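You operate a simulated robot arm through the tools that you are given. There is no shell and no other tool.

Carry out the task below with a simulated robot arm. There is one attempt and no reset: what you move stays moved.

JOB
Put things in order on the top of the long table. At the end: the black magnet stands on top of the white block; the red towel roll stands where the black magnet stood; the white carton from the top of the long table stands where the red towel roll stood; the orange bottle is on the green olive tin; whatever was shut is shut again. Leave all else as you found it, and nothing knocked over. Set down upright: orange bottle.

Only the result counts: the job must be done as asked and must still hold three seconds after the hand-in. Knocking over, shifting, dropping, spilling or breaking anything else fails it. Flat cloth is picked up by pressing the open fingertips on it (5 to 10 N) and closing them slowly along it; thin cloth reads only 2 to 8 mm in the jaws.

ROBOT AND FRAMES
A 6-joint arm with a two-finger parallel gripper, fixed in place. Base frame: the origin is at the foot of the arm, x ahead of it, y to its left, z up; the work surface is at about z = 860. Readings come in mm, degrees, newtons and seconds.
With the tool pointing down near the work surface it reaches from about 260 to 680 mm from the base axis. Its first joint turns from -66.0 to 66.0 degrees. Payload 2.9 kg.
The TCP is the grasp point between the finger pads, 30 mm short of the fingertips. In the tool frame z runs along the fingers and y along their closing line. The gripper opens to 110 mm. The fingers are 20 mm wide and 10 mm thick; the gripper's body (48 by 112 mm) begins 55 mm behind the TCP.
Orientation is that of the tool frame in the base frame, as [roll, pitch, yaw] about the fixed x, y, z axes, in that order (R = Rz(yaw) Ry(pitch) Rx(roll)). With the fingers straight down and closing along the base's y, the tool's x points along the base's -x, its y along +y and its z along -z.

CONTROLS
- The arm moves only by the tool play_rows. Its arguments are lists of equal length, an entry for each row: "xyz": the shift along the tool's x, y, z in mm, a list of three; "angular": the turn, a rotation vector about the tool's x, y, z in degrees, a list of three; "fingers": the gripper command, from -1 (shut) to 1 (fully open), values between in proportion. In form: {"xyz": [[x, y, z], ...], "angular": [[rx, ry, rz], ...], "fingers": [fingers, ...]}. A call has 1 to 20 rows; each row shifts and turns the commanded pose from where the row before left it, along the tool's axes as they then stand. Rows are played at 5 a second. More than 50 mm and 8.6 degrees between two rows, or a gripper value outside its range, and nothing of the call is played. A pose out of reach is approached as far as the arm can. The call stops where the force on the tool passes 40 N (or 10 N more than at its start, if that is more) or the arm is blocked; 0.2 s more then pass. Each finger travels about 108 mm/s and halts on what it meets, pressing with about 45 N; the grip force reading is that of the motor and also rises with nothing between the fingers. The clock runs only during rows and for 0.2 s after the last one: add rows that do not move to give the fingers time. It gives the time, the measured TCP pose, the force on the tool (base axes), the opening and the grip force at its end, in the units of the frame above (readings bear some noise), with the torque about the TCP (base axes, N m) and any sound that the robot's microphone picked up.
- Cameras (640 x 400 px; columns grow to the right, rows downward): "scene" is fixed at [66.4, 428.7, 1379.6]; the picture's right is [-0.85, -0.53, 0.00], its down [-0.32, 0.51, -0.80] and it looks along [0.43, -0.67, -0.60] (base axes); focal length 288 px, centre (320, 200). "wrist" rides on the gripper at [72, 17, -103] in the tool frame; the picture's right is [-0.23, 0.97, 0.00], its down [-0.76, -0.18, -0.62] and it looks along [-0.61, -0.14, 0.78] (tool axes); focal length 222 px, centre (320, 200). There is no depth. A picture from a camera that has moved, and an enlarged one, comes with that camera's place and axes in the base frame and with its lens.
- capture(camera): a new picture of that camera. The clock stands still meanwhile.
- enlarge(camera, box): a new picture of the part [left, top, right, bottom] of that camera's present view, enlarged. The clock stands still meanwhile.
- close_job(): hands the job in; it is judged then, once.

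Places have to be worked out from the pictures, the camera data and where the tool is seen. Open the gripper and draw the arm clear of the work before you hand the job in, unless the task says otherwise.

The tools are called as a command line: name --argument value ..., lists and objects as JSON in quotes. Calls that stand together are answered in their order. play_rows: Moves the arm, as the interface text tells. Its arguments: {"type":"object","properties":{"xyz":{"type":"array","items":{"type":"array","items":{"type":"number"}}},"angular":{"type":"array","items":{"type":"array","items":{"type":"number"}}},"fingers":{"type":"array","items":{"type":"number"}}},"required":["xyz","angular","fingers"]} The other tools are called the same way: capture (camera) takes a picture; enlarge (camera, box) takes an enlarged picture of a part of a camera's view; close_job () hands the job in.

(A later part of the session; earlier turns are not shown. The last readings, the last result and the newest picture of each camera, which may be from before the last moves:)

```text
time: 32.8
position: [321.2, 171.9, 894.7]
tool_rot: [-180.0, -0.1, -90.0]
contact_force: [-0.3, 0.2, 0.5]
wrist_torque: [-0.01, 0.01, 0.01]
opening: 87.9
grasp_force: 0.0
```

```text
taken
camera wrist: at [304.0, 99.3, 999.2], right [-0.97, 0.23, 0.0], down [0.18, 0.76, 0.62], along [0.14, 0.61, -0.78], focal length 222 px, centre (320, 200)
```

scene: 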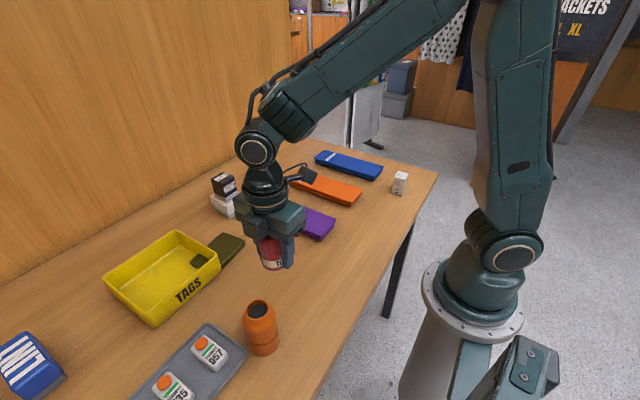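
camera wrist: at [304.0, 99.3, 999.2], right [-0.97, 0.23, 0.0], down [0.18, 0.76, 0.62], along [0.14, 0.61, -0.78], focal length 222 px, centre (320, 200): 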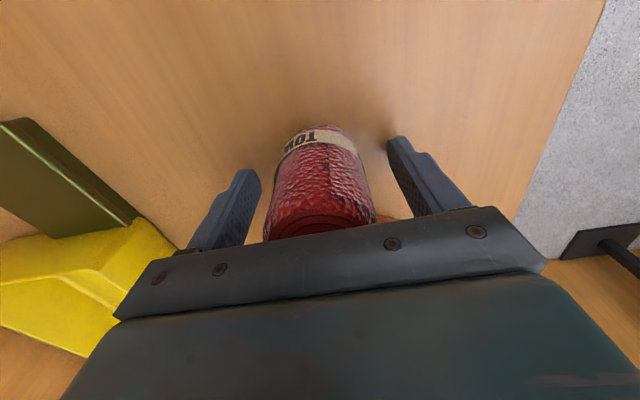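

Released; the roll stands at (321,171). I rise straight up and check it before going on.

play_rows --xyz '[[0, 0, -10], [0, 0, -30], [0, 0, -40], [0, 0, -45], [0, 0, -40], [0, 0, 0]]' --angular '[[0, 0, 0], [0, 0, 0], [0, 0, 0], [0, 0, 0], [0, 0, 0], [0, 0, 0]]' --fingers '[0.6, 0.6, 0.6, 0.6, 0.6, 0.6]'

capture --camera "scene"

capture --camera "wrist"

```text
time: 34.2
position: [321.2, 172.5, 1061.1]
tool_rot: [179.9, -0.1, -90.0]
contact_force: [-0.5, 0.0, -0.7]
wrist_torque: [0.03, 0.02, -0.02]
opening: 88.0
grasp_force: 0.1
```

```text
taken
```

scene: 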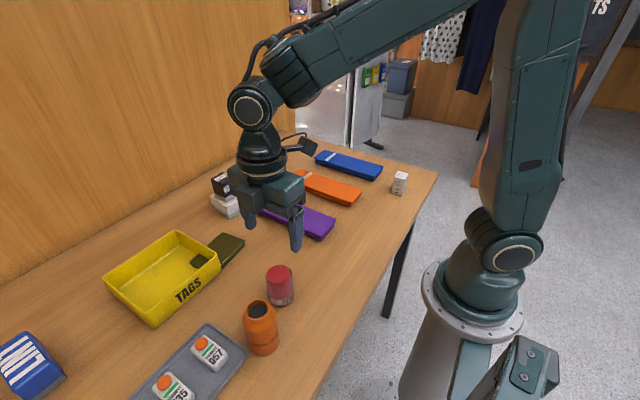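

```text
taken
camera wrist: at [304.1, 99.6, 1164.5], right [-0.97, 0.23, 0.0], down [0.18, 0.76, 0.62], along [0.14, 0.61, -0.78], focal length 222 px, centre (320, 200)
```

wrist: 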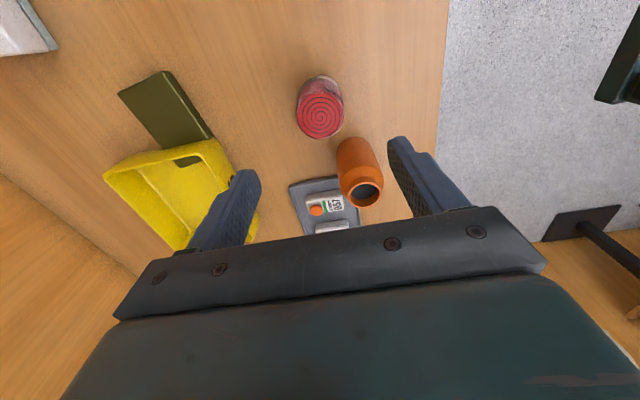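

The roll stands at the magnet's old place. Being close, I take the orange bottle next and move above it at (290,263.5).

play_rows --xyz '[[-30.3, 10.4, 0], [-30.3, 10.4, 0], [-30.4, 10.4, 0], [0, 0, 0], [0, 0, 0]]' --angular '[[0, 0, 0], [0, 0, 0], [0, 0, 0], [0, 0, 0], [0, 0, 0]]' --fingers '[0.6, 0.6, 0.6, 0.6, 0.6]'

capture --camera "wrist"

enlarge --camera "wrist" --box '[260, 40, 400, 200]'

enlarge --camera "scene" --box '[200, 200, 320, 380]'

```text
time: 35.4
position: [289.3, 264.2, 1062.0]
tool_rot: [-180.0, 0.1, -90.1]
contact_force: [-0.2, -0.1, -1.0]
wrist_torque: [-0.01, -0.03, 0.0]
opening: 87.9
grasp_force: 0.1
```

```text
taken
camera wrist: at [272.3, 192.1, 1164.3], right [-0.97, 0.23, 0.0], down [0.18, 0.76, 0.62], along [0.14, 0.61, -0.78], focal length 222 px, centre (320, 200)
```

wrist: 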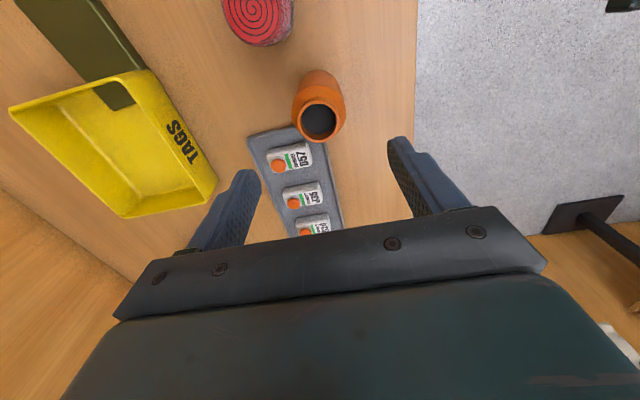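

```text
2.50 times, centred on (330, 120) of wrist
camera zoom: at [272.3, 192.1, 1164.3], right [-0.97, 0.23, 0.0], down [0.18, 0.76, 0.62], along [0.14, 0.61, -0.78], focal length 555 px, centre (295, 400)
```

zoom: 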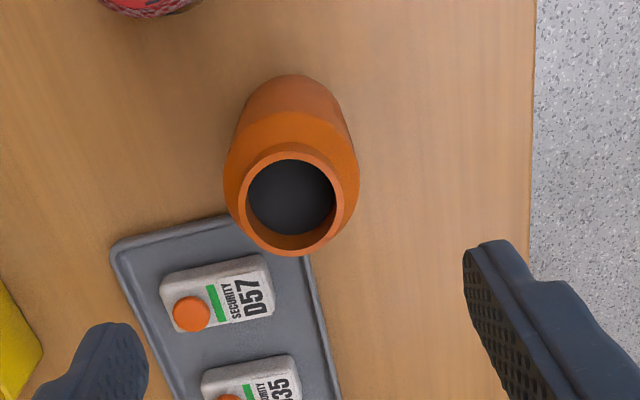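

```text
2.22 times, centred on (260, 290) of scene
camera zoom: at [66.4, 428.7, 1379.6], right [-0.85, -0.53, 0.0], down [-0.32, 0.51, -0.8], along [0.43, -0.67, -0.6], focal length 640 px, centre (453, 0)
```

zoom: 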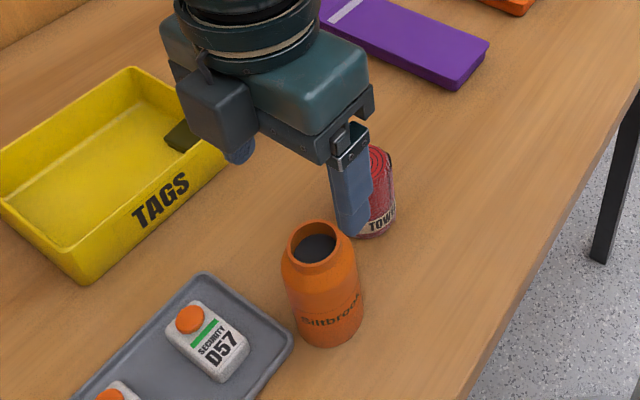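

Bottle axis is about (290,261.5), top near z 957. I descend with the fingers straddling it along x to TCP z≈911, stopping first slightly above for a look.

play_rows --xyz '[[2, -0.5, 25], [0, 0, 35], [0, 0, 30], [0, 0, 20], [0, 0, 0]]' --angular '[[0, 0, 0], [0, 0, 0], [0, 0, 0], [0, 0, 0], [0, 0, 0]]' --fingers '[0.6, 0.6, 0.6, 0.6, 0.6]'

capture --camera "wrist"

enlarge --camera "scene" --box '[200, 220, 320, 380]'

```text
time: 36.6
position: [289.7, 261.2, 948.4]
tool_rot: [-180.0, 0.0, -90.0]
contact_force: [0.3, -0.1, -0.2]
wrist_torque: [0.01, 0.03, -0.02]
opening: 87.8
grasp_force: 0.1
```

```text
taken
camera wrist: at [272.7, 188.5, 1052.6], right [-0.97, 0.23, 0.0], down [0.18, 0.76, 0.62], along [0.14, 0.61, -0.78], focal length 222 px, centre (320, 200)
```

wrist: 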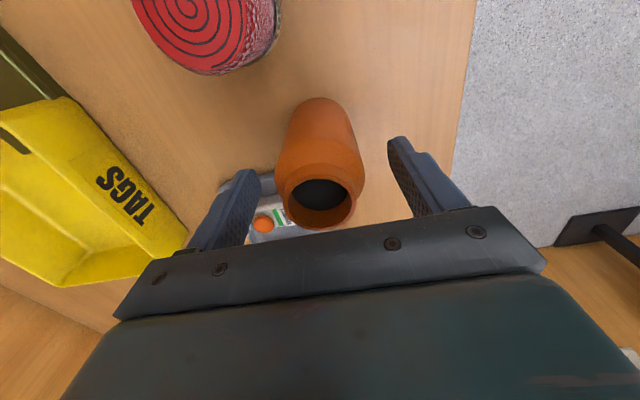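

```text
2.50 times, centred on (260, 300) of scene
camera zoom: at [66.4, 428.7, 1379.6], right [-0.85, -0.53, 0.0], down [-0.32, 0.51, -0.8], along [0.43, -0.67, -0.6], focal length 720 px, centre (470, -50)
```

zoom: 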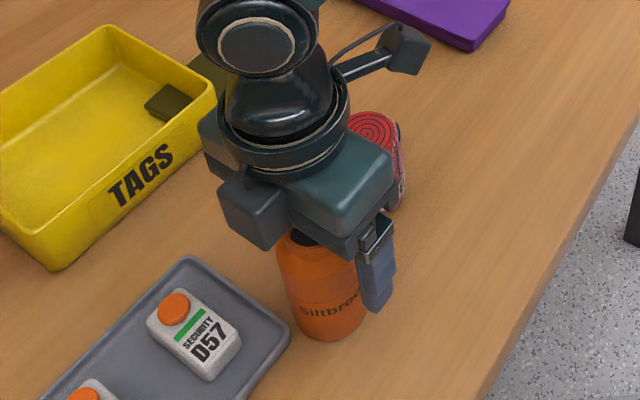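

The bottle is centred between the fingers. I descend the last 37 mm in moderate steps.

play_rows --xyz '[[-1.5, 0, 12], [0, 0, 12], [0, 0, 8], [0, 0, 5], [0, 0, 0]]' --angular '[[0, 0, 0], [0, 0, 0], [0, 0, 0], [0, 0, 0], [0, 0, 0]]' --fingers '[0.6, 0.6, 0.6, 0.6, 0.6]'

capture --camera "wrist"

enlarge --camera "scene" --box '[200, 220, 320, 380]'

```text
time: 37.8
position: [289.1, 262.1, 913.9]
tool_rot: [180.0, 0.0, -89.9]
contact_force: [-0.4, -0.5, -0.6]
wrist_torque: [-0.03, -0.02, 0.02]
opening: 87.9
grasp_force: 0.0
```

```text
taken
camera wrist: at [272.7, 190.3, 1016.8], right [-0.97, 0.23, 0.0], down [0.18, 0.76, 0.62], along [0.14, 0.61, -0.78], focal length 222 px, centre (320, 200)
```

wrist: 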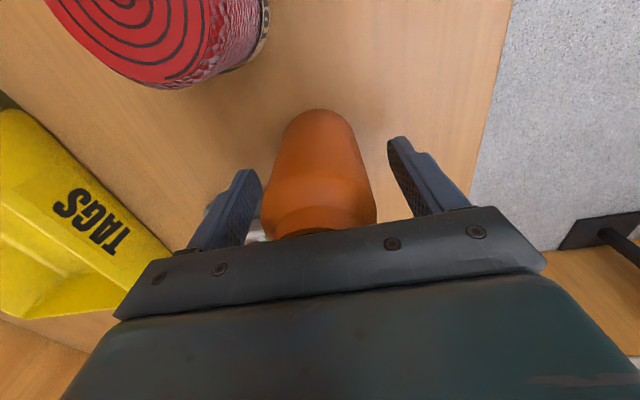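

```text
2.50 times, centred on (260, 300) of scene
camera zoom: at [66.4, 428.7, 1379.6], right [-0.85, -0.53, 0.0], down [-0.32, 0.51, -0.8], along [0.43, -0.67, -0.6], focal length 720 px, centre (470, -50)
```

zoom: 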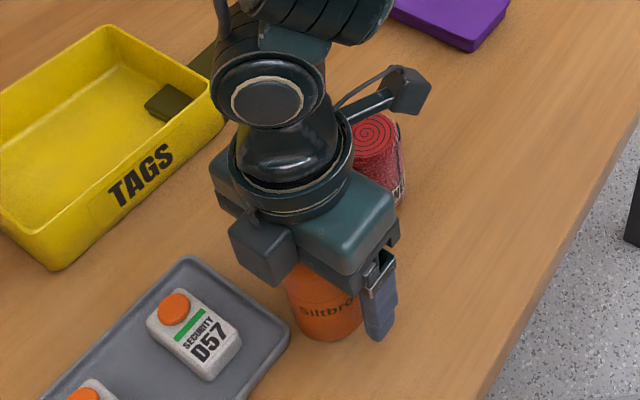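

No contact, z≈912. I close the fingers slowly on the bottle's body.

play_rows --xyz '[[0, 0, 0], [0, 0, 0], [0, 0, 0], [0, 0, 0], [0, 0, 0], [0, 0, 0]]' --angular '[[0, 0, 0], [0, 0, 0], [0, 0, 0], [0, 0, 0], [0, 0, 0], [0, 0, 0]]' --fingers '[0.3, 0.2, 0.1, 0.0, -0.3, -1]'

```text
time: 39.2
position: [290.1, 262.7, 912.9]
tool_rot: [-180.0, 0.0, -90.0]
contact_force: [-0.6, 0.4, 0.7]
wrist_torque: [0.02, 0.1, -0.03]
opening: 53.1
grasp_force: 44.9
```

Gripped at 53.1 mm. I lift gently and check the bottle hangs upright.

play_rows --xyz '[[0, 0, -3], [0, 0, -6], [0, 0, -12], [0, 0, -20], [0, 0, -20], [0, 0, 0]]' --angular '[[0, 0, 0], [0, 0, 0], [0, 0, 0], [0, 0, 0], [0, 0, 0], [0, 0, 0]]' --fingers '[-1, -1, -1, -1, -1, -1]'

capture --camera "wrist"

enlarge --camera "scene" --box '[180, 200, 320, 380]'

```text
time: 40.6
position: [289.5, 263.4, 974.3]
tool_rot: [180.0, 0.0, -90.0]
contact_force: [0.5, -0.1, -1.4]
wrist_torque: [-0.01, -0.03, 0.02]
opening: 53.0
grasp_force: 44.5
```

```text
taken
camera wrist: at [272.8, 190.6, 1078.1], right [-0.97, 0.23, 0.0], down [0.18, 0.76, 0.62], along [0.14, 0.61, -0.78], focal length 222 px, centre (320, 200)
```

wrist: 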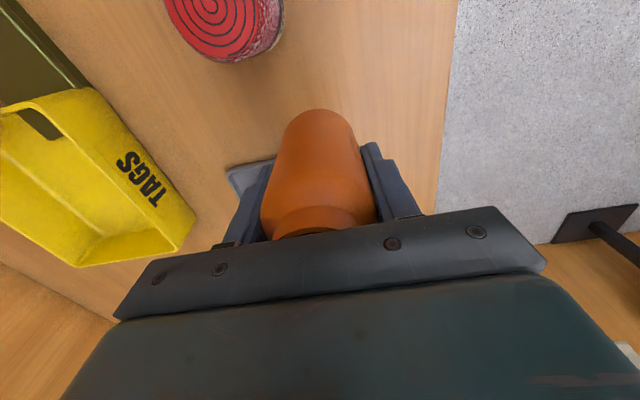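

```text
2.22 times, centred on (250, 290) of scene
camera zoom: at [66.5, 428.7, 1379.6], right [-0.85, -0.53, 0.0], down [-0.32, 0.51, -0.8], along [0.43, -0.67, -0.6], focal length 640 px, centre (476, 0)
```

zoom: 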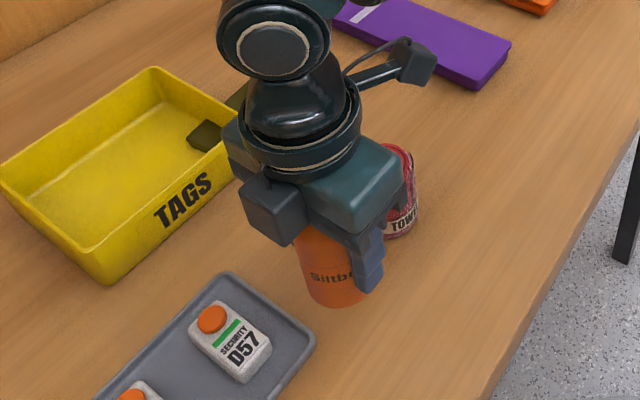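

The bottle is lifted upright. I raise it further and carry it to above the tin's exposed part at about (521,145).

play_rows --xyz '[[0, 0, -25], [0, 0, -35], [8, -15.7, 0], [16.9, -33.1, 0], [16.9, -33.1, 0], [16.9, -33.1, 0], [16.9, -33.1, 0], [16.9, -33.1, 0], [16.9, -33.1, 0], [8.6, -16.8, 0], [0, 0, 0], [0, 0, 0]]' --angular '[[0, 0, 0], [0, 0, 0], [0, 0, 0], [0, 0, 0], [0, 0, 0], [0, 0, 0], [0, 0, 0], [0, 0, 0], [0, 0, 0], [0, 0, 0], [0, 0, 0], [0, 0, 0]]' --fingers '[-1, -1, -1, -1, -1, -1, -1, -1, -1, -1, -1, -1]'

capture --camera "wrist"

capture --camera "scene"

enlarge --camera "wrist" --box '[200, 60, 440, 210]'

```text
time: 43.2
position: [519.8, 143.9, 1035.0]
tool_rot: [179.9, 0.0, -90.0]
contact_force: [0.1, -0.8, -2.4]
wrist_torque: [0.03, -0.01, 0.0]
opening: 53.0
grasp_force: 45.4
```

```text
taken
camera wrist: at [503.5, 71.3, 1137.8], right [-0.97, 0.23, 0.0], down [0.18, 0.76, 0.62], along [0.14, 0.61, -0.78], focal length 222 px, centre (320, 200)
```

wrist: 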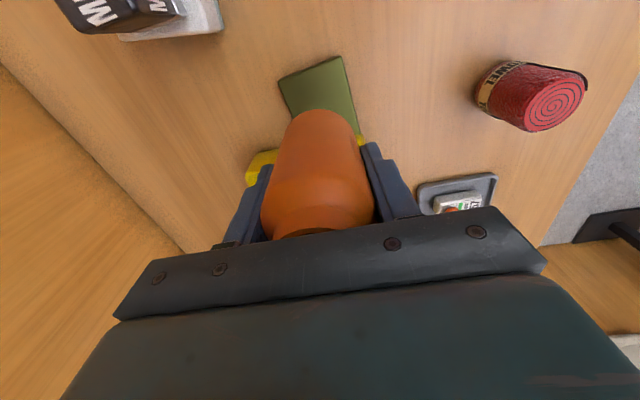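

```text
taken
```

scene: 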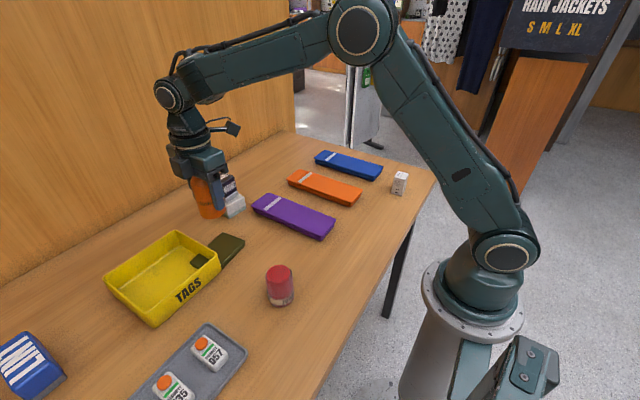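

```text
2.67 times, centred on (320, 135) of wrist
camera zoom: at [503.5, 71.3, 1137.8], right [-0.97, 0.23, 0.0], down [0.18, 0.76, 0.62], along [0.14, 0.61, -0.78], focal length 592 px, centre (320, 373)
```

zoom: 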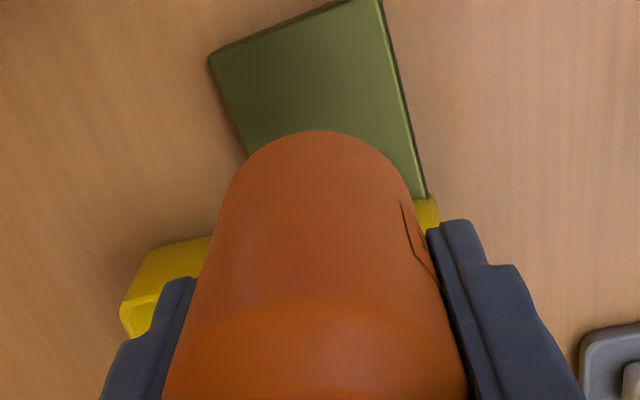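

Tin corners from this view put the exposed tin's centre at about (518,145), top near z 873. I lower the bottle to about 12 mm above it.

play_rows --xyz '[[-1, 1.5, 25], [0, 0, 30], [0, 0, 25], [0, 0, 15], [0, 0, 0]]' --angular '[[0, 0, 0], [0, 0, 0], [0, 0, 0], [0, 0, 0], [0, 0, 0]]' --fingers '[-1, -1, -1, -1, -1]'

enlarge --camera "scene" --box '[150, 160, 270, 290]'

capture --camera "wrist"

```text
time: 44.4
position: [520.4, 146.4, 939.0]
tool_rot: [-180.0, 0.0, -90.0]
contact_force: [-0.8, -0.1, -1.4]
wrist_torque: [0.03, -0.01, 0.0]
opening: 52.9
grasp_force: 44.8
```

```text
3.08 times, centred on (210, 225) of scene
camera zoom: at [66.5, 428.7, 1379.6], right [-0.85, -0.53, 0.0], down [-0.32, 0.51, -0.8], along [0.43, -0.67, -0.6], focal length 886 px, centre (658, 123)
```

zoom: 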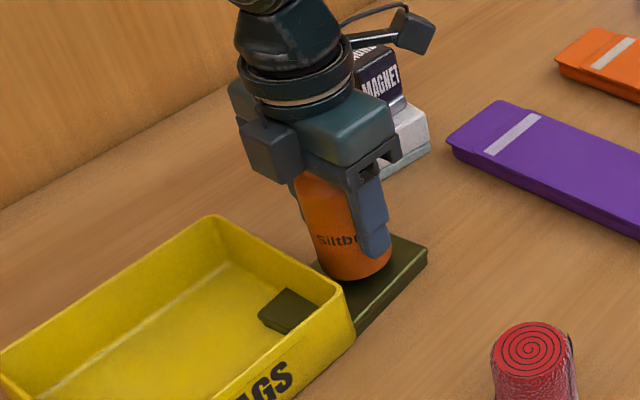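

```text
taken
camera wrist: at [502.6, 73.4, 1043.0], right [-0.97, 0.23, 0.0], down [0.18, 0.76, 0.62], along [0.14, 0.61, -0.78], focal length 222 px, centre (320, 200)
```

wrist: 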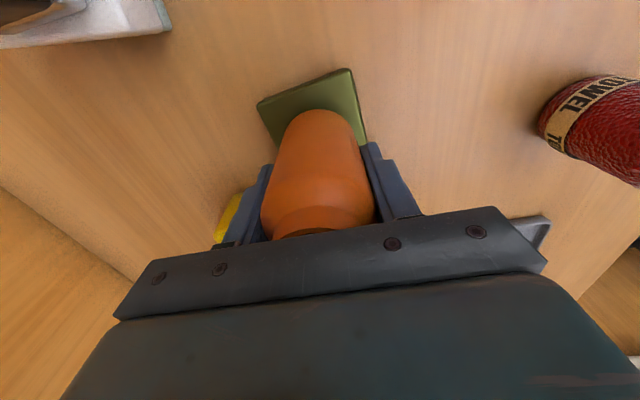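

The bottle base is over the tin with margins on all sides. I step down gently, watching the force.

play_rows --xyz '[[0, 0, 2.5], [0, 0, 2], [0, 0, 2], [0, 0, 0]]' --angular '[[0, 0, 0], [0, 0, 0], [0, 0, 0], [0, 0, 0]]' --fingers '[-1, -1, -1, -1]'

```text
time: 45.4
position: [519.1, 146.1, 934.2]
tool_rot: [-180.0, 0.0, -90.0]
contact_force: [0.5, 0.1, -2.3]
wrist_torque: [0.01, 0.04, 0.03]
opening: 53.0
grasp_force: 45.3
```

play_rows --xyz '[[0, 0, 1.5], [0, 0, 1.5], [0, 0, 0]]' --angular '[[0, 0, 0], [0, 0, 0], [0, 0, 0]]' --fingers '[-1, -1, -1]'

```text
time: 46.2
position: [520.0, 144.2, 931.5]
tool_rot: [180.0, 0.1, -90.0]
contact_force: [0.3, 0.3, -1.8]
wrist_torque: [0.04, -0.01, -0.02]
opening: 52.8
grasp_force: 45.3
```

No contact yet at z≈931; I continue in 1 mm steps.

play_rows --xyz '[[0, 0, 1], [0, 0, 1], [0, 0, 0]]' --angular '[[0, 0, 0], [0, 0, 0], [0, 0, 0]]' --fingers '[-1, -1, -1]'

```text
time: 47.0
position: [520.6, 144.7, 930.4]
tool_rot: [-179.8, 0.0, -90.1]
contact_force: [-3.3, -3.0, 16.4]
wrist_torque: [-0.25, 0.3, -0.03]
opening: 53.1
grasp_force: 44.8
```

Contact at z≈930 (16 N). I back off slightly to relieve it.

play_rows --xyz '[[0, 0, -0.8], [0, 0, 0], [0, 0, 0]]' --angular '[[0, 0, 0], [0, 0, 0], [0, 0, 0]]' --fingers '[-1, -1, -1]'

enlarge --camera "scene" --box '[160, 170, 270, 290]'

```text
time: 47.8
position: [520.4, 144.8, 928.6]
tool_rot: [-179.8, 0.0, -90.1]
contact_force: [1.3, -4.0, 17.9]
wrist_torque: [-0.29, 0.11, 0.01]
opening: 53.1
grasp_force: 45.2
```

```text
3.33 times, centred on (215, 230) of scene
camera zoom: at [66.2, 428.5, 1379.7], right [-0.85, -0.53, 0.0], down [-0.32, 0.51, -0.8], along [0.43, -0.67, -0.6], focal length 960 px, centre (670, 100)
```

zoom: 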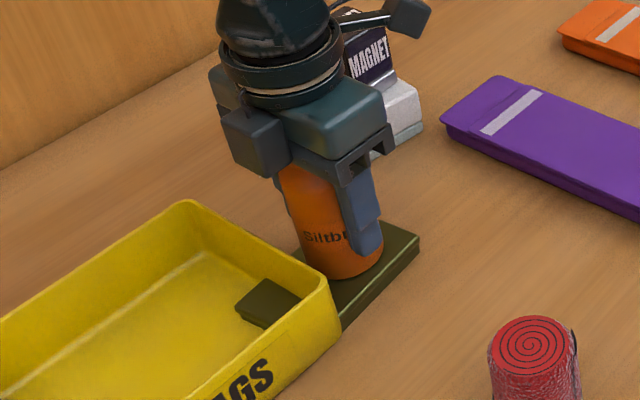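

Force persists at 18 N; I back off another 1.5 mm in small steps.

play_rows --xyz '[[0, 0, -0.8], [0, 0, -0.7], [0, 0, 0], [0, 0, 0]]' --angular '[[0, 0, 0], [0, 0, 0], [0, 0, 0], [0, 0, 0]]' --fingers '[-1, -1, -1, -1]'

```text
time: 48.8
position: [518.9, 145.3, 930.8]
tool_rot: [179.9, -0.1, -90.0]
contact_force: [2.1, 0.7, 2.1]
wrist_torque: [0.08, -0.18, -0.01]
opening: 53.0
grasp_force: 45.0
```

Now only 2 N: the bottle rests on the tin. I open the fingers slowly.

play_rows --xyz '[[0, 0, 0], [0, 0, 0], [0, 0, 0], [0, 0, 0], [0, 0, 0], [0, 0, 0]]' --angular '[[0, 0, 0], [0, 0, 0], [0, 0, 0], [0, 0, 0], [0, 0, 0], [0, 0, 0]]' --fingers '[0.0, 0.04, 0.1, 0.2, 0.4, 0.6]'

capture --camera "wrist"

enlarge --camera "scene" --box '[160, 170, 270, 290]'

```text
time: 50.2
position: [519.8, 145.0, 931.0]
tool_rot: [180.0, 0.0, -90.0]
contact_force: [-0.6, 0.8, -0.3]
wrist_torque: [0.01, -0.02, 0.0]
opening: 88.1
grasp_force: 0.0
```

```text
taken
camera wrist: at [502.3, 73.1, 1033.9], right [-0.97, 0.23, 0.0], down [0.18, 0.76, 0.62], along [0.14, 0.61, -0.78], focal length 222 px, centre (320, 200)
```

wrist: 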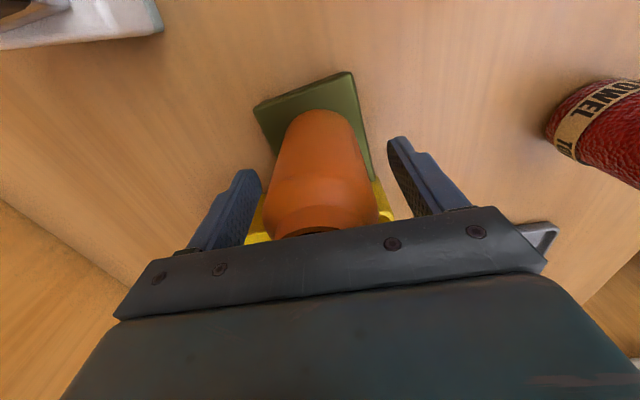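

```text
3.33 times, centred on (215, 230) of scene
camera zoom: at [66.4, 428.7, 1379.6], right [-0.85, -0.53, 0.0], down [-0.32, 0.51, -0.8], along [0.43, -0.67, -0.6], focal length 960 px, centre (670, 100)
```

zoom: 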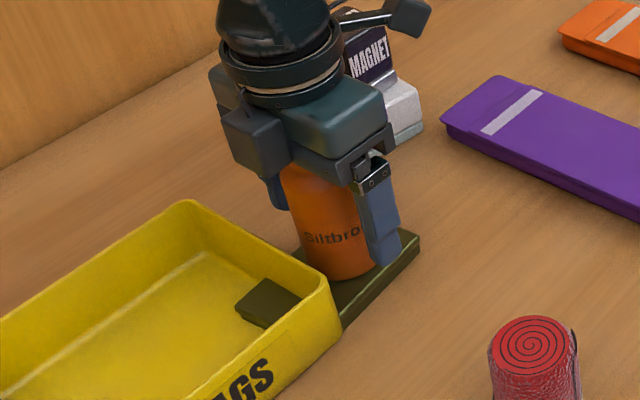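

The bottle stands free on the tin. I rise straight up and check.

play_rows --xyz '[[0, 0, -8], [0, 0, -20], [0, 0, -30], [0, 0, -40], [0, 0, -40], [0, 0, 0]]' --angular '[[0, 0, 0], [0, 0, 0], [0, 0, 0], [0, 0, 0], [0, 0, 0], [0, 0, 0]]' --fingers '[0.6, 0.6, 0.6, 0.6, 0.6, 0.6]'

capture --camera "wrist"

capture --camera "scene"

```text
time: 51.6
position: [520.1, 146.9, 1071.8]
tool_rot: [-180.0, 0.0, -90.0]
contact_force: [0.7, 0.0, -0.8]
wrist_torque: [0.01, -0.03, -0.01]
opening: 88.0
grasp_force: 0.1
```

```text
taken
camera wrist: at [502.6, 74.1, 1173.8], right [-0.97, 0.23, 0.0], down [0.18, 0.76, 0.62], along [0.14, 0.61, -0.78], focal length 222 px, centre (320, 200)
```

wrist: 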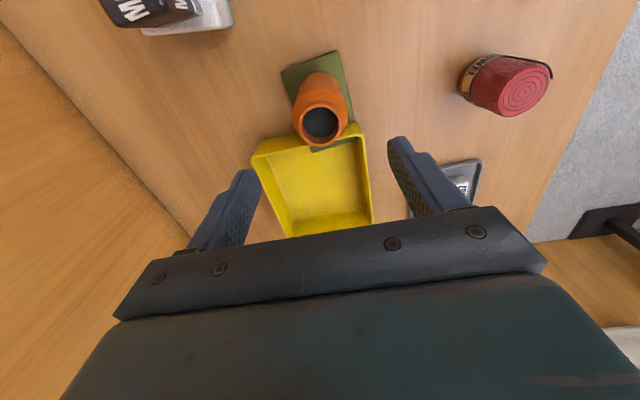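

```text
taken
```

scene: 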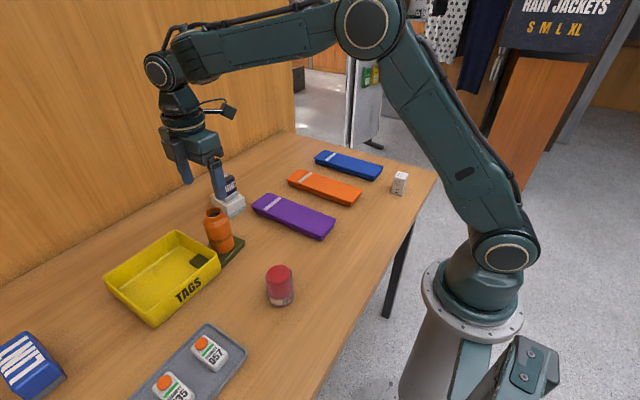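

The bottle stands upright on the tin. Now for the carton: I turn the tool back 90° (closing along y) in place, then travel partway toward it.

play_rows --xyz '[[0, 0, 0], [0, 0, 0], [0, 0, 0], [0, 0, 0], [0, 0, 0], [0, 0, 0], [0, 0, 0], [0, 0, 0], [0, 0, 0], [0, 0, 0], [0, 0, 0], [0, 0, 0]]' --angular '[[0, 0, 8.182], [0, 0, 8.182], [0, 0, 8.182], [0, 0, 8.182], [0, 0, 8.182], [0, 0, 8.182], [0, 0, 8.182], [0, 0, 8.182], [0, 0, 8.182], [0, 0, 8.182], [0, 0, 8.18], [0, 0, 0]]' --fingers '[0.6, 0.6, 0.6, 0.6, 0.6, 0.6, 0.6, 0.6, 0.6, 0.6, 0.6, 0.6]'

```text
time: 54.2
position: [521.2, 145.0, 1068.3]
tool_rot: [-180.0, 0.0, 179.9]
contact_force: [0.3, -0.6, -0.3]
wrist_torque: [0.01, -0.02, -0.01]
opening: 88.0
grasp_force: 0.0
```

Orientation is back to yaw 180. I travel to above the carton at about (250,-318).

play_rows --xyz '[[19.36, -33.07, 0], [19.36, -33.07, 0], [19.36, -33.07, 0], [19.36, -33.07, 0], [19.36, -33.07, 0], [19.36, -33.07, 0], [19.36, -33.07, 0], [19.36, -33.07, 0], [19.36, -33.07, 0], [19.36, -33.07, 0], [19.36, -33.07, 0], [19.36, -33.07, 0], [19.36, -33.07, 0], [19.36, -33.07, 0], [0, 0, 0], [0, 0, 0]]' --angular '[[0, 0, 0], [0, 0, 0], [0, 0, 0], [0, 0, 0], [0, 0, 0], [0, 0, 0], [0, 0, 0], [0, 0, 0], [0, 0, 0], [0, 0, 0], [0, 0, 0], [0, 0, 0], [0, 0, 0], [0, 0, 0], [0, 0, 0], [0, 0, 0]]' --fingers '[0.6, 0.6, 0.6, 0.6, 0.6, 0.6, 0.6, 0.6, 0.6, 0.6, 0.6, 0.6, 0.6, 0.6, 0.6, 0.6]'

capture --camera "wrist"

capture --camera "scene"

enlarge --camera "wrist" --box '[260, 60, 380, 160]'

```text
time: 57.6
position: [247.4, -319.1, 1067.8]
tool_rot: [-180.0, 0.0, -180.0]
contact_force: [0.1, 0.8, -0.8]
wrist_torque: [0.01, 0.02, -0.04]
opening: 87.7
grasp_force: 0.0
```

```text
taken
camera wrist: at [175.3, -302.2, 1170.9], right [0.23, 0.97, 0.0], down [0.76, -0.18, 0.62], along [0.61, -0.14, -0.78], focal length 222 px, centre (320, 200)
```

wrist: 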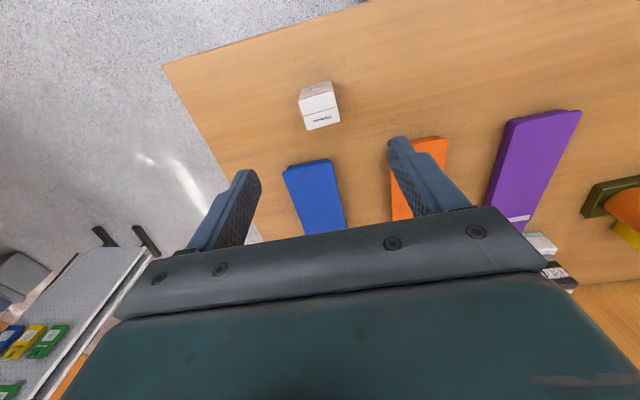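

```text
taken
```

scene: 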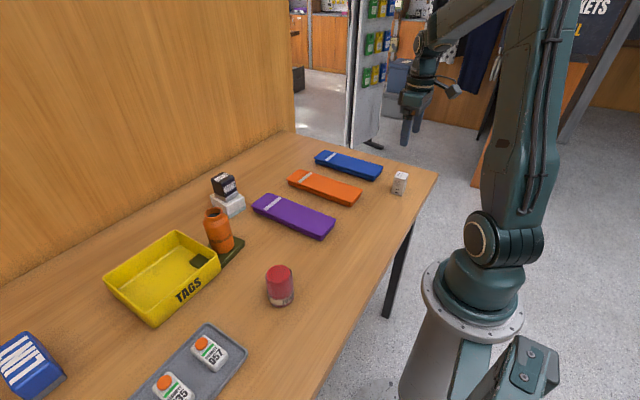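

```text
4.00 times, centred on (320, 110) of wrist
camera zoom: at [175.3, -302.2, 1170.9], right [0.23, 0.97, 0.0], down [0.76, -0.18, 0.62], along [0.61, -0.14, -0.78], focal length 888 px, centre (320, 560)
```

zoom: 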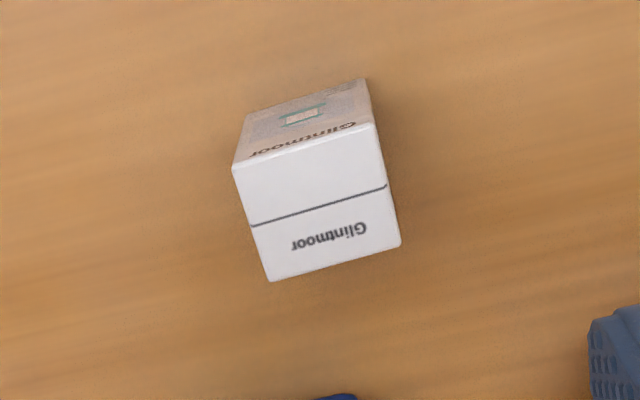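

Carton is at (249.8,-320), about 33×39×58 mm, axis-aligned. I descend over it with the fingers straddling it along y.

play_rows --xyz '[[-2, -1, 30], [0, 0, 40], [0, 0, 35], [0, 0, 25], [0, 0, 0]]' --angular '[[0, 0, 0], [0, 0, 0], [0, 0, 0], [0, 0, 0], [0, 0, 0]]' --fingers '[0.4, 0.4, 0.4, 0.4, 0.4]'

capture --camera "wrist"

enlarge --camera "scene" --box '[340, 100, 450, 230]'

```text
time: 58.8
position: [251.3, -319.9, 938.3]
tool_rot: [-179.9, 0.0, 180.0]
contact_force: [-0.2, 0.1, 0.2]
wrist_torque: [-0.03, -0.01, -0.02]
opening: 77.0
grasp_force: 0.0
```

```text
taken
camera wrist: at [177.6, -301.7, 1041.7], right [0.23, 0.97, 0.0], down [0.76, -0.18, 0.62], along [0.61, -0.14, -0.78], focal length 222 px, centre (320, 200)
```

wrist: 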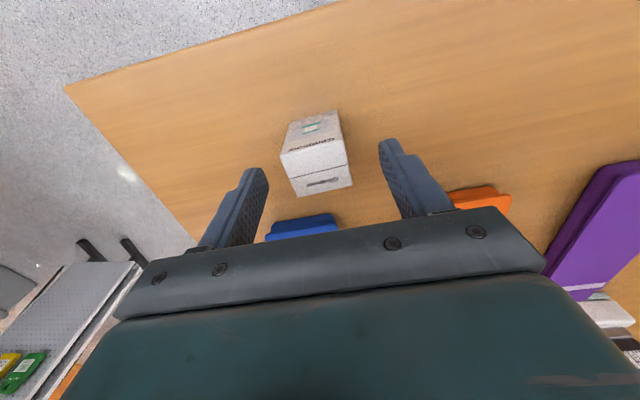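

```text
3.08 times, centred on (395, 165) of scene
camera zoom: at [66.4, 428.7, 1379.6], right [-0.85, -0.53, 0.0], down [-0.32, 0.51, -0.8], along [0.43, -0.67, -0.6], focal length 886 px, centre (89, 308)
```

zoom: 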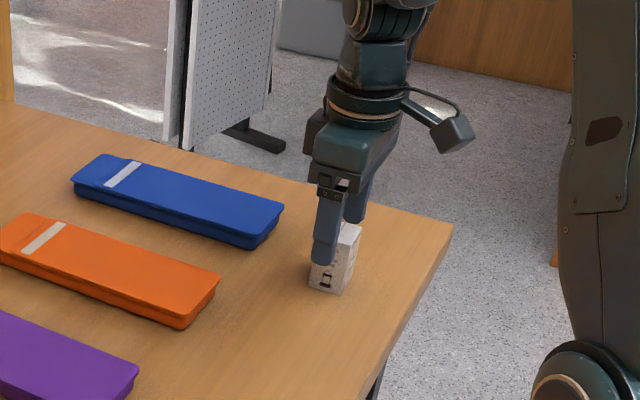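

Well aligned. I descend the remaining 43 mm to grasp height.

play_rows --xyz '[[0.5, 0, 15], [0, 0, 15], [0, 0, 8], [0, 0, 4], [0, 0, 0]]' --angular '[[0, 0, 0], [0, 0, 0], [0, 0, 0], [0, 0, 0], [0, 0, 0]]' --fingers '[0.4, 0.4, 0.4, 0.4, 0.4]'

capture --camera "wrist"

```text
time: 60.0
position: [251.2, -320.1, 894.7]
tool_rot: [-180.0, 0.0, -180.0]
contact_force: [-0.2, 0.3, 0.0]
wrist_torque: [-0.03, 0.02, 0.03]
opening: 77.2
grasp_force: 0.0
```

```text
taken
camera wrist: at [177.1, -302.6, 999.0], right [0.23, 0.97, 0.0], down [0.76, -0.18, 0.62], along [0.61, -0.14, -0.78], focal length 222 px, centre (320, 200)
```

wrist: 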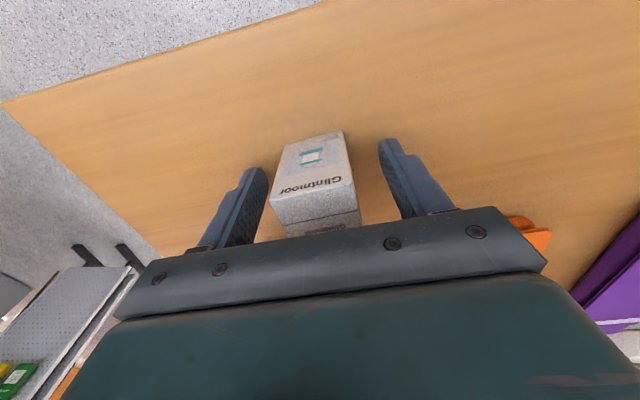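

The carton sits centred between the fingers. I close slowly and grip.

play_rows --xyz '[[0, 0, 0], [0, 0, 0], [0, 0, 0], [0, 0, 0], [0, 0, 0], [0, 0, 0]]' --angular '[[0, 0, 0], [0, 0, 0], [0, 0, 0], [0, 0, 0], [0, 0, 0], [0, 0, 0]]' --fingers '[0.1, -0.1, -0.22, -0.35, -0.6, -1]'

```text
time: 61.4
position: [249.4, -319.8, 894.8]
tool_rot: [-180.0, 0.0, -179.9]
contact_force: [-0.3, 0.4, 0.6]
wrist_torque: [-0.02, 0.03, 0.02]
opening: 40.0
grasp_force: 45.2
```

Gripped at 40 mm. I lift gently and check.

play_rows --xyz '[[0, 0, -4], [0, 0, -8], [0, 0, -20], [0, 0, -30], [0, 0, -30], [0, 0, 0]]' --angular '[[0, 0, 0], [0, 0, 0], [0, 0, 0], [0, 0, 0], [0, 0, 0], [0, 0, 0]]' --fingers '[-1, -1, -1, -1, -1, -1]'

capture --camera "wrist"

capture --camera "scene"

```text
time: 62.8
position: [249.3, -319.6, 990.1]
tool_rot: [179.9, 0.0, -180.0]
contact_force: [-0.4, -0.4, -1.2]
wrist_torque: [0.02, 0.0, -0.02]
opening: 39.8
grasp_force: 44.7
```

```text
taken
camera wrist: at [176.6, -302.7, 1092.6], right [0.23, 0.97, 0.0], down [0.76, -0.18, 0.62], along [0.61, -0.14, -0.78], focal length 222 px, centre (320, 200)
```

wrist: 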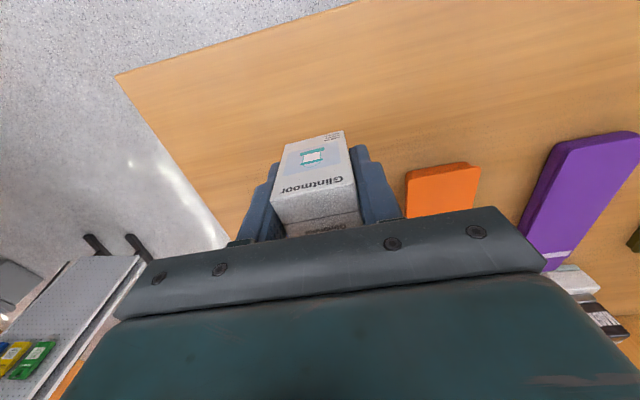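

```text
taken
```

scene: 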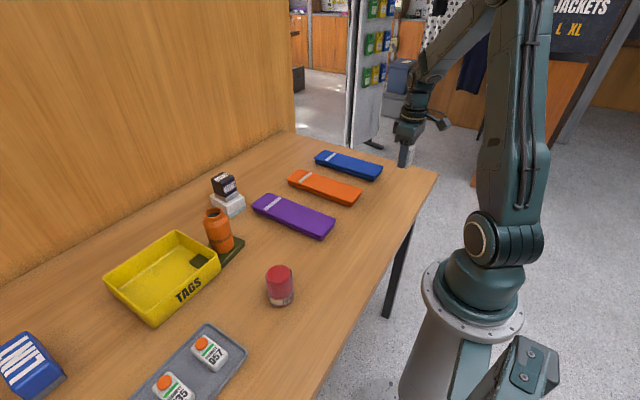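

The carton is held. I carry it to above the roll's former place (269.7,-121.5).

play_rows --xyz '[[-2, 18, 0], [-3.5, 36, 0], [-3.5, 36, 0], [-3.5, 36, 0], [-3.5, 36, 0], [-3.2, 26, 0], [-1, 10, 0], [0, 0, 0], [0, 0, 0]]' --angular '[[0, 0, 0], [0, 0, 0], [0, 0, 0], [0, 0, 0], [0, 0, 0], [0, 0, 0], [0, 0, 0], [0, 0, 0], [0, 0, 0]]' --fingers '[-1, -1, -1, -1, -1, -1, -1, -1, -1]'

capture --camera "wrist"

capture --camera "scene"

```text
time: 64.8
position: [270.7, -121.3, 989.4]
tool_rot: [179.9, 0.0, -180.0]
contact_force: [0.5, 0.2, -1.6]
wrist_torque: [0.0, 0.01, -0.01]
opening: 39.6
grasp_force: 45.1
```

```text
taken
camera wrist: at [196.9, -104.0, 1091.7], right [0.23, 0.97, 0.0], down [0.76, -0.18, 0.62], along [0.61, -0.14, -0.78], focal length 222 px, centre (320, 200)
```

wrist: 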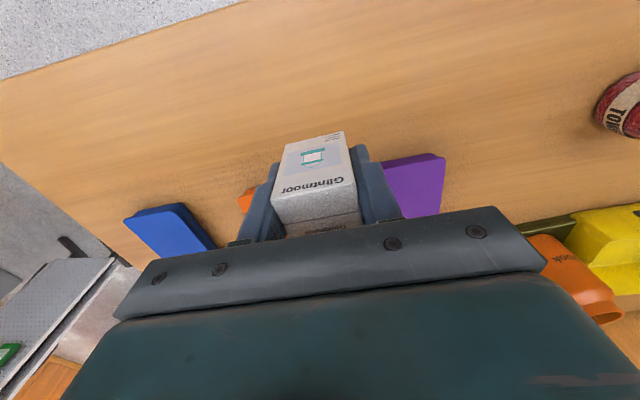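

```text
taken
```

scene: 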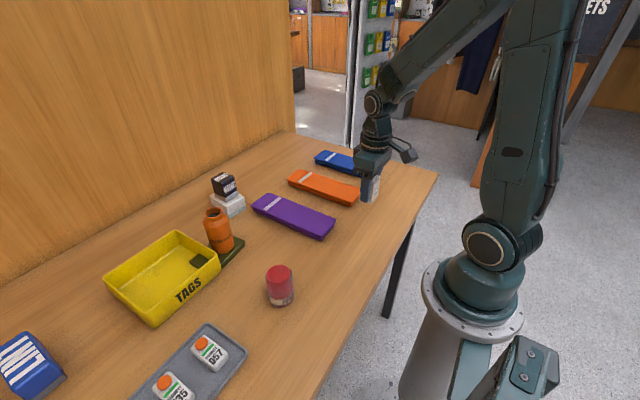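

Above the roll's old spot. I descend to a few millimetres above set-down height (TCP ≈ 895).

play_rows --xyz '[[0.5, 0, 30], [0, 0, 32], [0, 0, 18], [0, 0, 8], [0, 0, 0]]' --angular '[[0, 0, 0], [0, 0, 0], [0, 0, 0], [0, 0, 0], [0, 0, 0]]' --fingers '[-1, -1, -1, -1, -1]'

```text
time: 66.0
position: [270.7, -121.7, 901.9]
tool_rot: [-180.0, -0.1, -180.0]
contact_force: [0.2, 0.0, -0.8]
wrist_torque: [-0.01, -0.04, 0.01]
opening: 39.2
grasp_force: 45.0
```

play_rows --xyz '[[0, 0, 2], [0, 0, 1.5], [0, 0, 1], [0, 0, 0]]' --angular '[[0, 0, 0], [0, 0, 0], [0, 0, 0], [0, 0, 0]]' --fingers '[-1, -1, -1, -1]'

```text
time: 67.0
position: [269.5, -121.7, 896.3]
tool_rot: [179.9, -0.1, -180.0]
contact_force: [-0.5, 0.1, -0.7]
wrist_torque: [0.01, 0.02, 0.02]
opening: 39.2
grasp_force: 45.3
```

No contact yet at z≈896.5; I continue in sub-millimetre steps.

play_rows --xyz '[[0, 0, 0.8], [0, 0, 0.8], [0, 0, 0]]' --angular '[[0, 0, 0], [0, 0, 0], [0, 0, 0]]' --fingers '[-1, -1, -1]'

```text
time: 67.8
position: [270.9, -121.9, 896.5]
tool_rot: [-179.9, 0.0, -180.0]
contact_force: [-0.6, -1.7, 10.5]
wrist_torque: [-0.01, 0.07, 0.08]
opening: 39.3
grasp_force: 45.0
```

Contact (10 N). I ease off 0.6 mm and release slowly.

play_rows --xyz '[[0, 0, -0.6], [0, 0, 0], [0, 0, 0], [0, 0, 0], [0, 0, 0], [0, 0, 0], [0, 0, 0], [0, 0, 0]]' --angular '[[0, 0, 0], [0, 0, 0], [0, 0, 0], [0, 0, 0], [0, 0, 0], [0, 0, 0], [0, 0, 0], [0, 0, 0]]' --fingers '[-1, -1, -0.24, -0.18, -0.1, 0.0, 0.2, 0.4]'

capture --camera "wrist"

enlarge --camera "scene" --box '[330, 120, 430, 240]'

```text
time: 69.6
position: [269.3, -121.3, 895.0]
tool_rot: [179.9, 0.0, 180.0]
contact_force: [-1.0, 0.0, 0.8]
wrist_torque: [0.03, -0.03, 0.01]
opening: 77.0
grasp_force: 0.0
```

```text
taken
camera wrist: at [197.0, -104.2, 999.0], right [0.23, 0.97, 0.0], down [0.76, -0.18, 0.62], along [0.61, -0.14, -0.78], focal length 222 px, centre (320, 200)
```

wrist: 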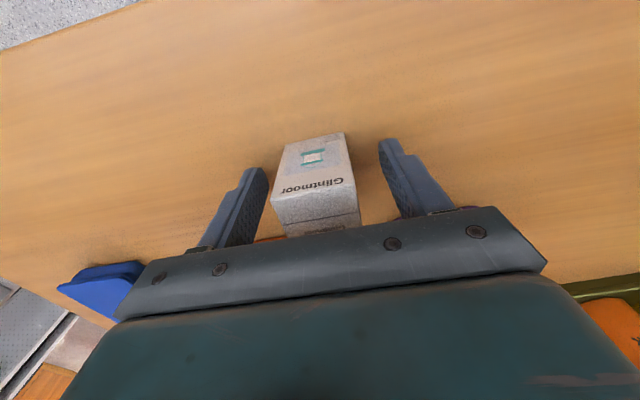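

```text
3.33 times, centred on (380, 180) of scene
camera zoom: at [66.4, 428.7, 1379.6], right [-0.85, -0.53, 0.0], down [-0.32, 0.51, -0.8], along [0.43, -0.67, -0.6], focal length 960 px, centre (120, 267)
```

zoom: 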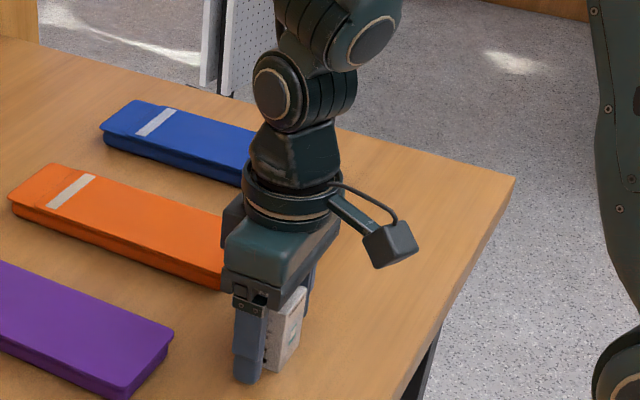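

The carton stands released. I rise straight up, away from it, and review the whole scene.

play_rows --xyz '[[0, 0, -8], [0, 0, -20], [0, 0, -35], [0, 0, -45], [0, 0, -45], [0, 0, -45], [0, 0, -45], [0, 0, 0]]' --angular '[[0, 0, 0], [0, 0, 0], [0, 0, 0], [0, 0, 0], [0, 0, 0], [0, 0, 0], [0, 0, 0], [0, 0, 0]]' --fingers '[0.4, 0.4, 0.4, 0.4, 0.6, 1, 1, 1]'

capture --camera "scene"

capture --camera "wrist"

enlarge --camera "scene" --box '[150, 160, 300, 310]'

enlarge --camera "scene" --box '[240, 130, 440, 260]'

```text
time: 71.4
position: [269.9, -121.4, 1138.1]
tool_rot: [-180.0, -0.1, -180.0]
contact_force: [0.7, 0.3, 0.6]
wrist_torque: [0.01, -0.01, 0.03]
opening: 109.9
grasp_force: 0.1
```

```text
taken
```

scene: 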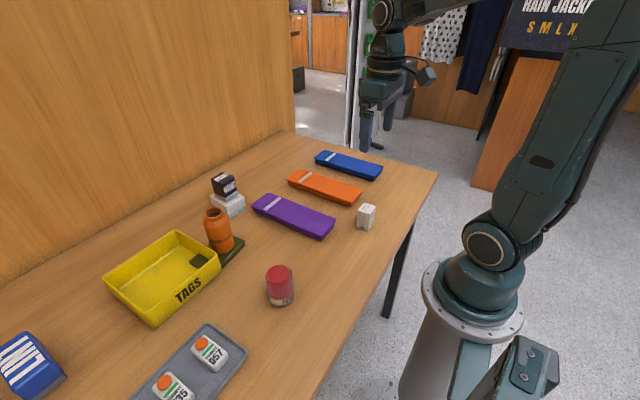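

```text
taken
camera wrist: at [196.2, -103.8, 1241.1], right [0.23, 0.97, 0.0], down [0.76, -0.18, 0.62], along [0.61, -0.14, -0.78], focal length 222 px, centre (320, 200)
```

wrist: 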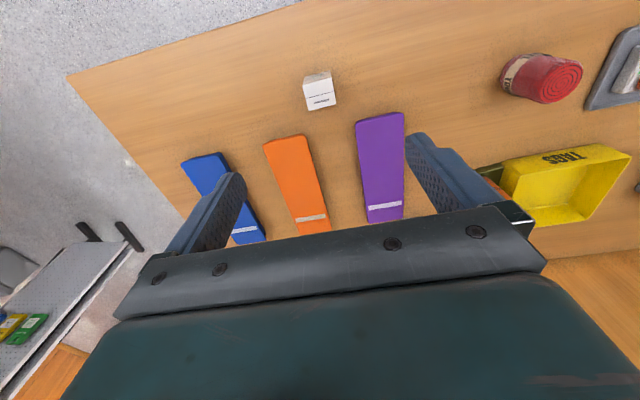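

```text
2.67 times, centred on (225, 235) of scene
camera zoom: at [66.4, 428.7, 1379.6], right [-0.85, -0.53, 0.0], down [-0.32, 0.51, -0.8], along [0.43, -0.67, -0.6], focal length 768 px, centre (573, 107)
```

zoom: 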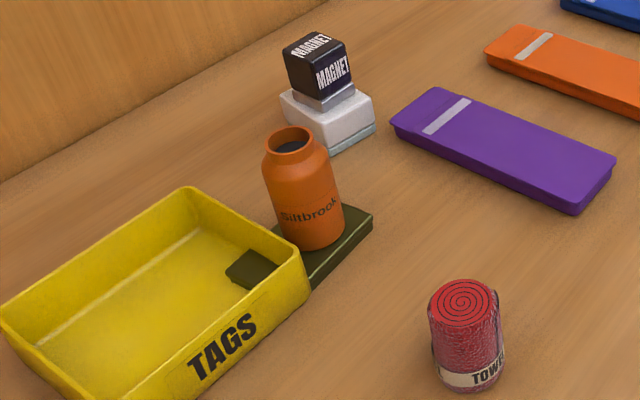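

```text
3.08 times, centred on (340, 195) of scene
camera zoom: at [66.4, 428.7, 1379.6], right [-0.85, -0.53, 0.0], down [-0.32, 0.51, -0.8], along [0.43, -0.67, -0.6], focal length 886 px, centre (258, 215)
```

zoom: 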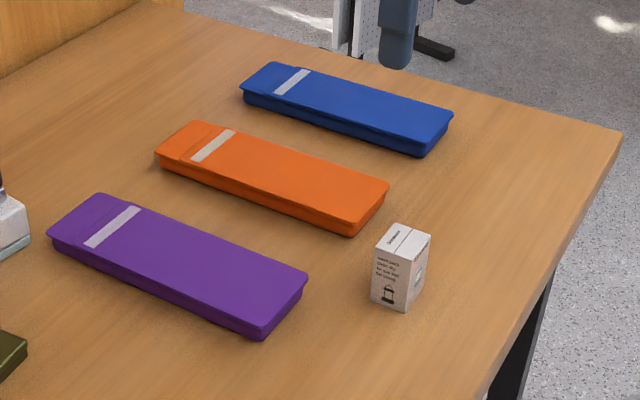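

Everything is in place: magnet on the white block, roll at the magnet's old spot, carton at the roll's old spot, bottle upright on the tin, and the tin and bin unmoved. I return the open hand to about its starting pose, clear of the work.

play_rows --xyz '[[0, 0, -20], [-36, 9.8, -10], [-36, 9.8, -10], [-36, 9.8, 0], [-36, 9.8, 0], [-35, 9.8, 0], [0, 0, 0], [0, 0, 0], [0, 0, 0], [0, 0, 0], [0, 0, 0]]' --angular '[[0, 0, 0], [0, 0, 0], [0, 0, 0], [0, 0, 0], [0, 0, 0], [0, 0, 0], [0, 0, 0], [0, 0, 0], [0, 0, 0], [0, 0, 0], [0, 0, 0]]' --fingers '[1, 1, 1, 1, 1, 1, 1, 1, 1, 1, 1]'

capture --camera "scene"

capture --camera "wrist"

```text
time: 73.8
position: [448.5, -70.1, 1177.2]
tool_rot: [-180.0, -0.1, 180.0]
contact_force: [0.4, 0.3, 0.1]
wrist_torque: [0.03, -0.02, -0.02]
opening: 109.8
grasp_force: 0.1
```

```text
taken
```

scene: 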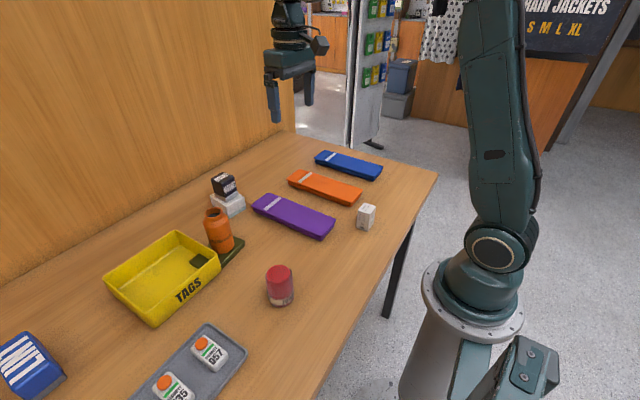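

```text
taken
camera wrist: at [375.1, -52.2, 1280.3], right [0.23, 0.97, 0.0], down [0.76, -0.18, 0.62], along [0.61, -0.14, -0.78], focal length 222 px, centre (320, 200)
```

wrist: 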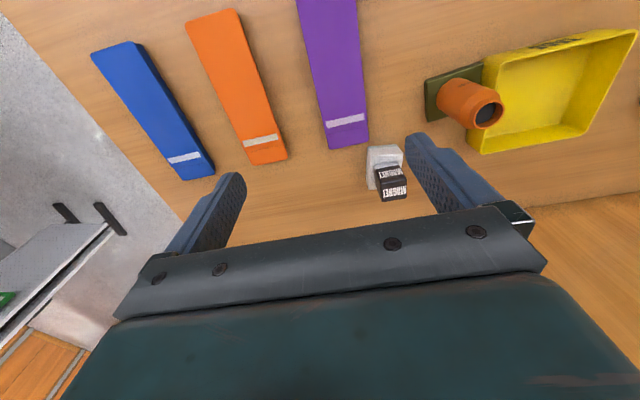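

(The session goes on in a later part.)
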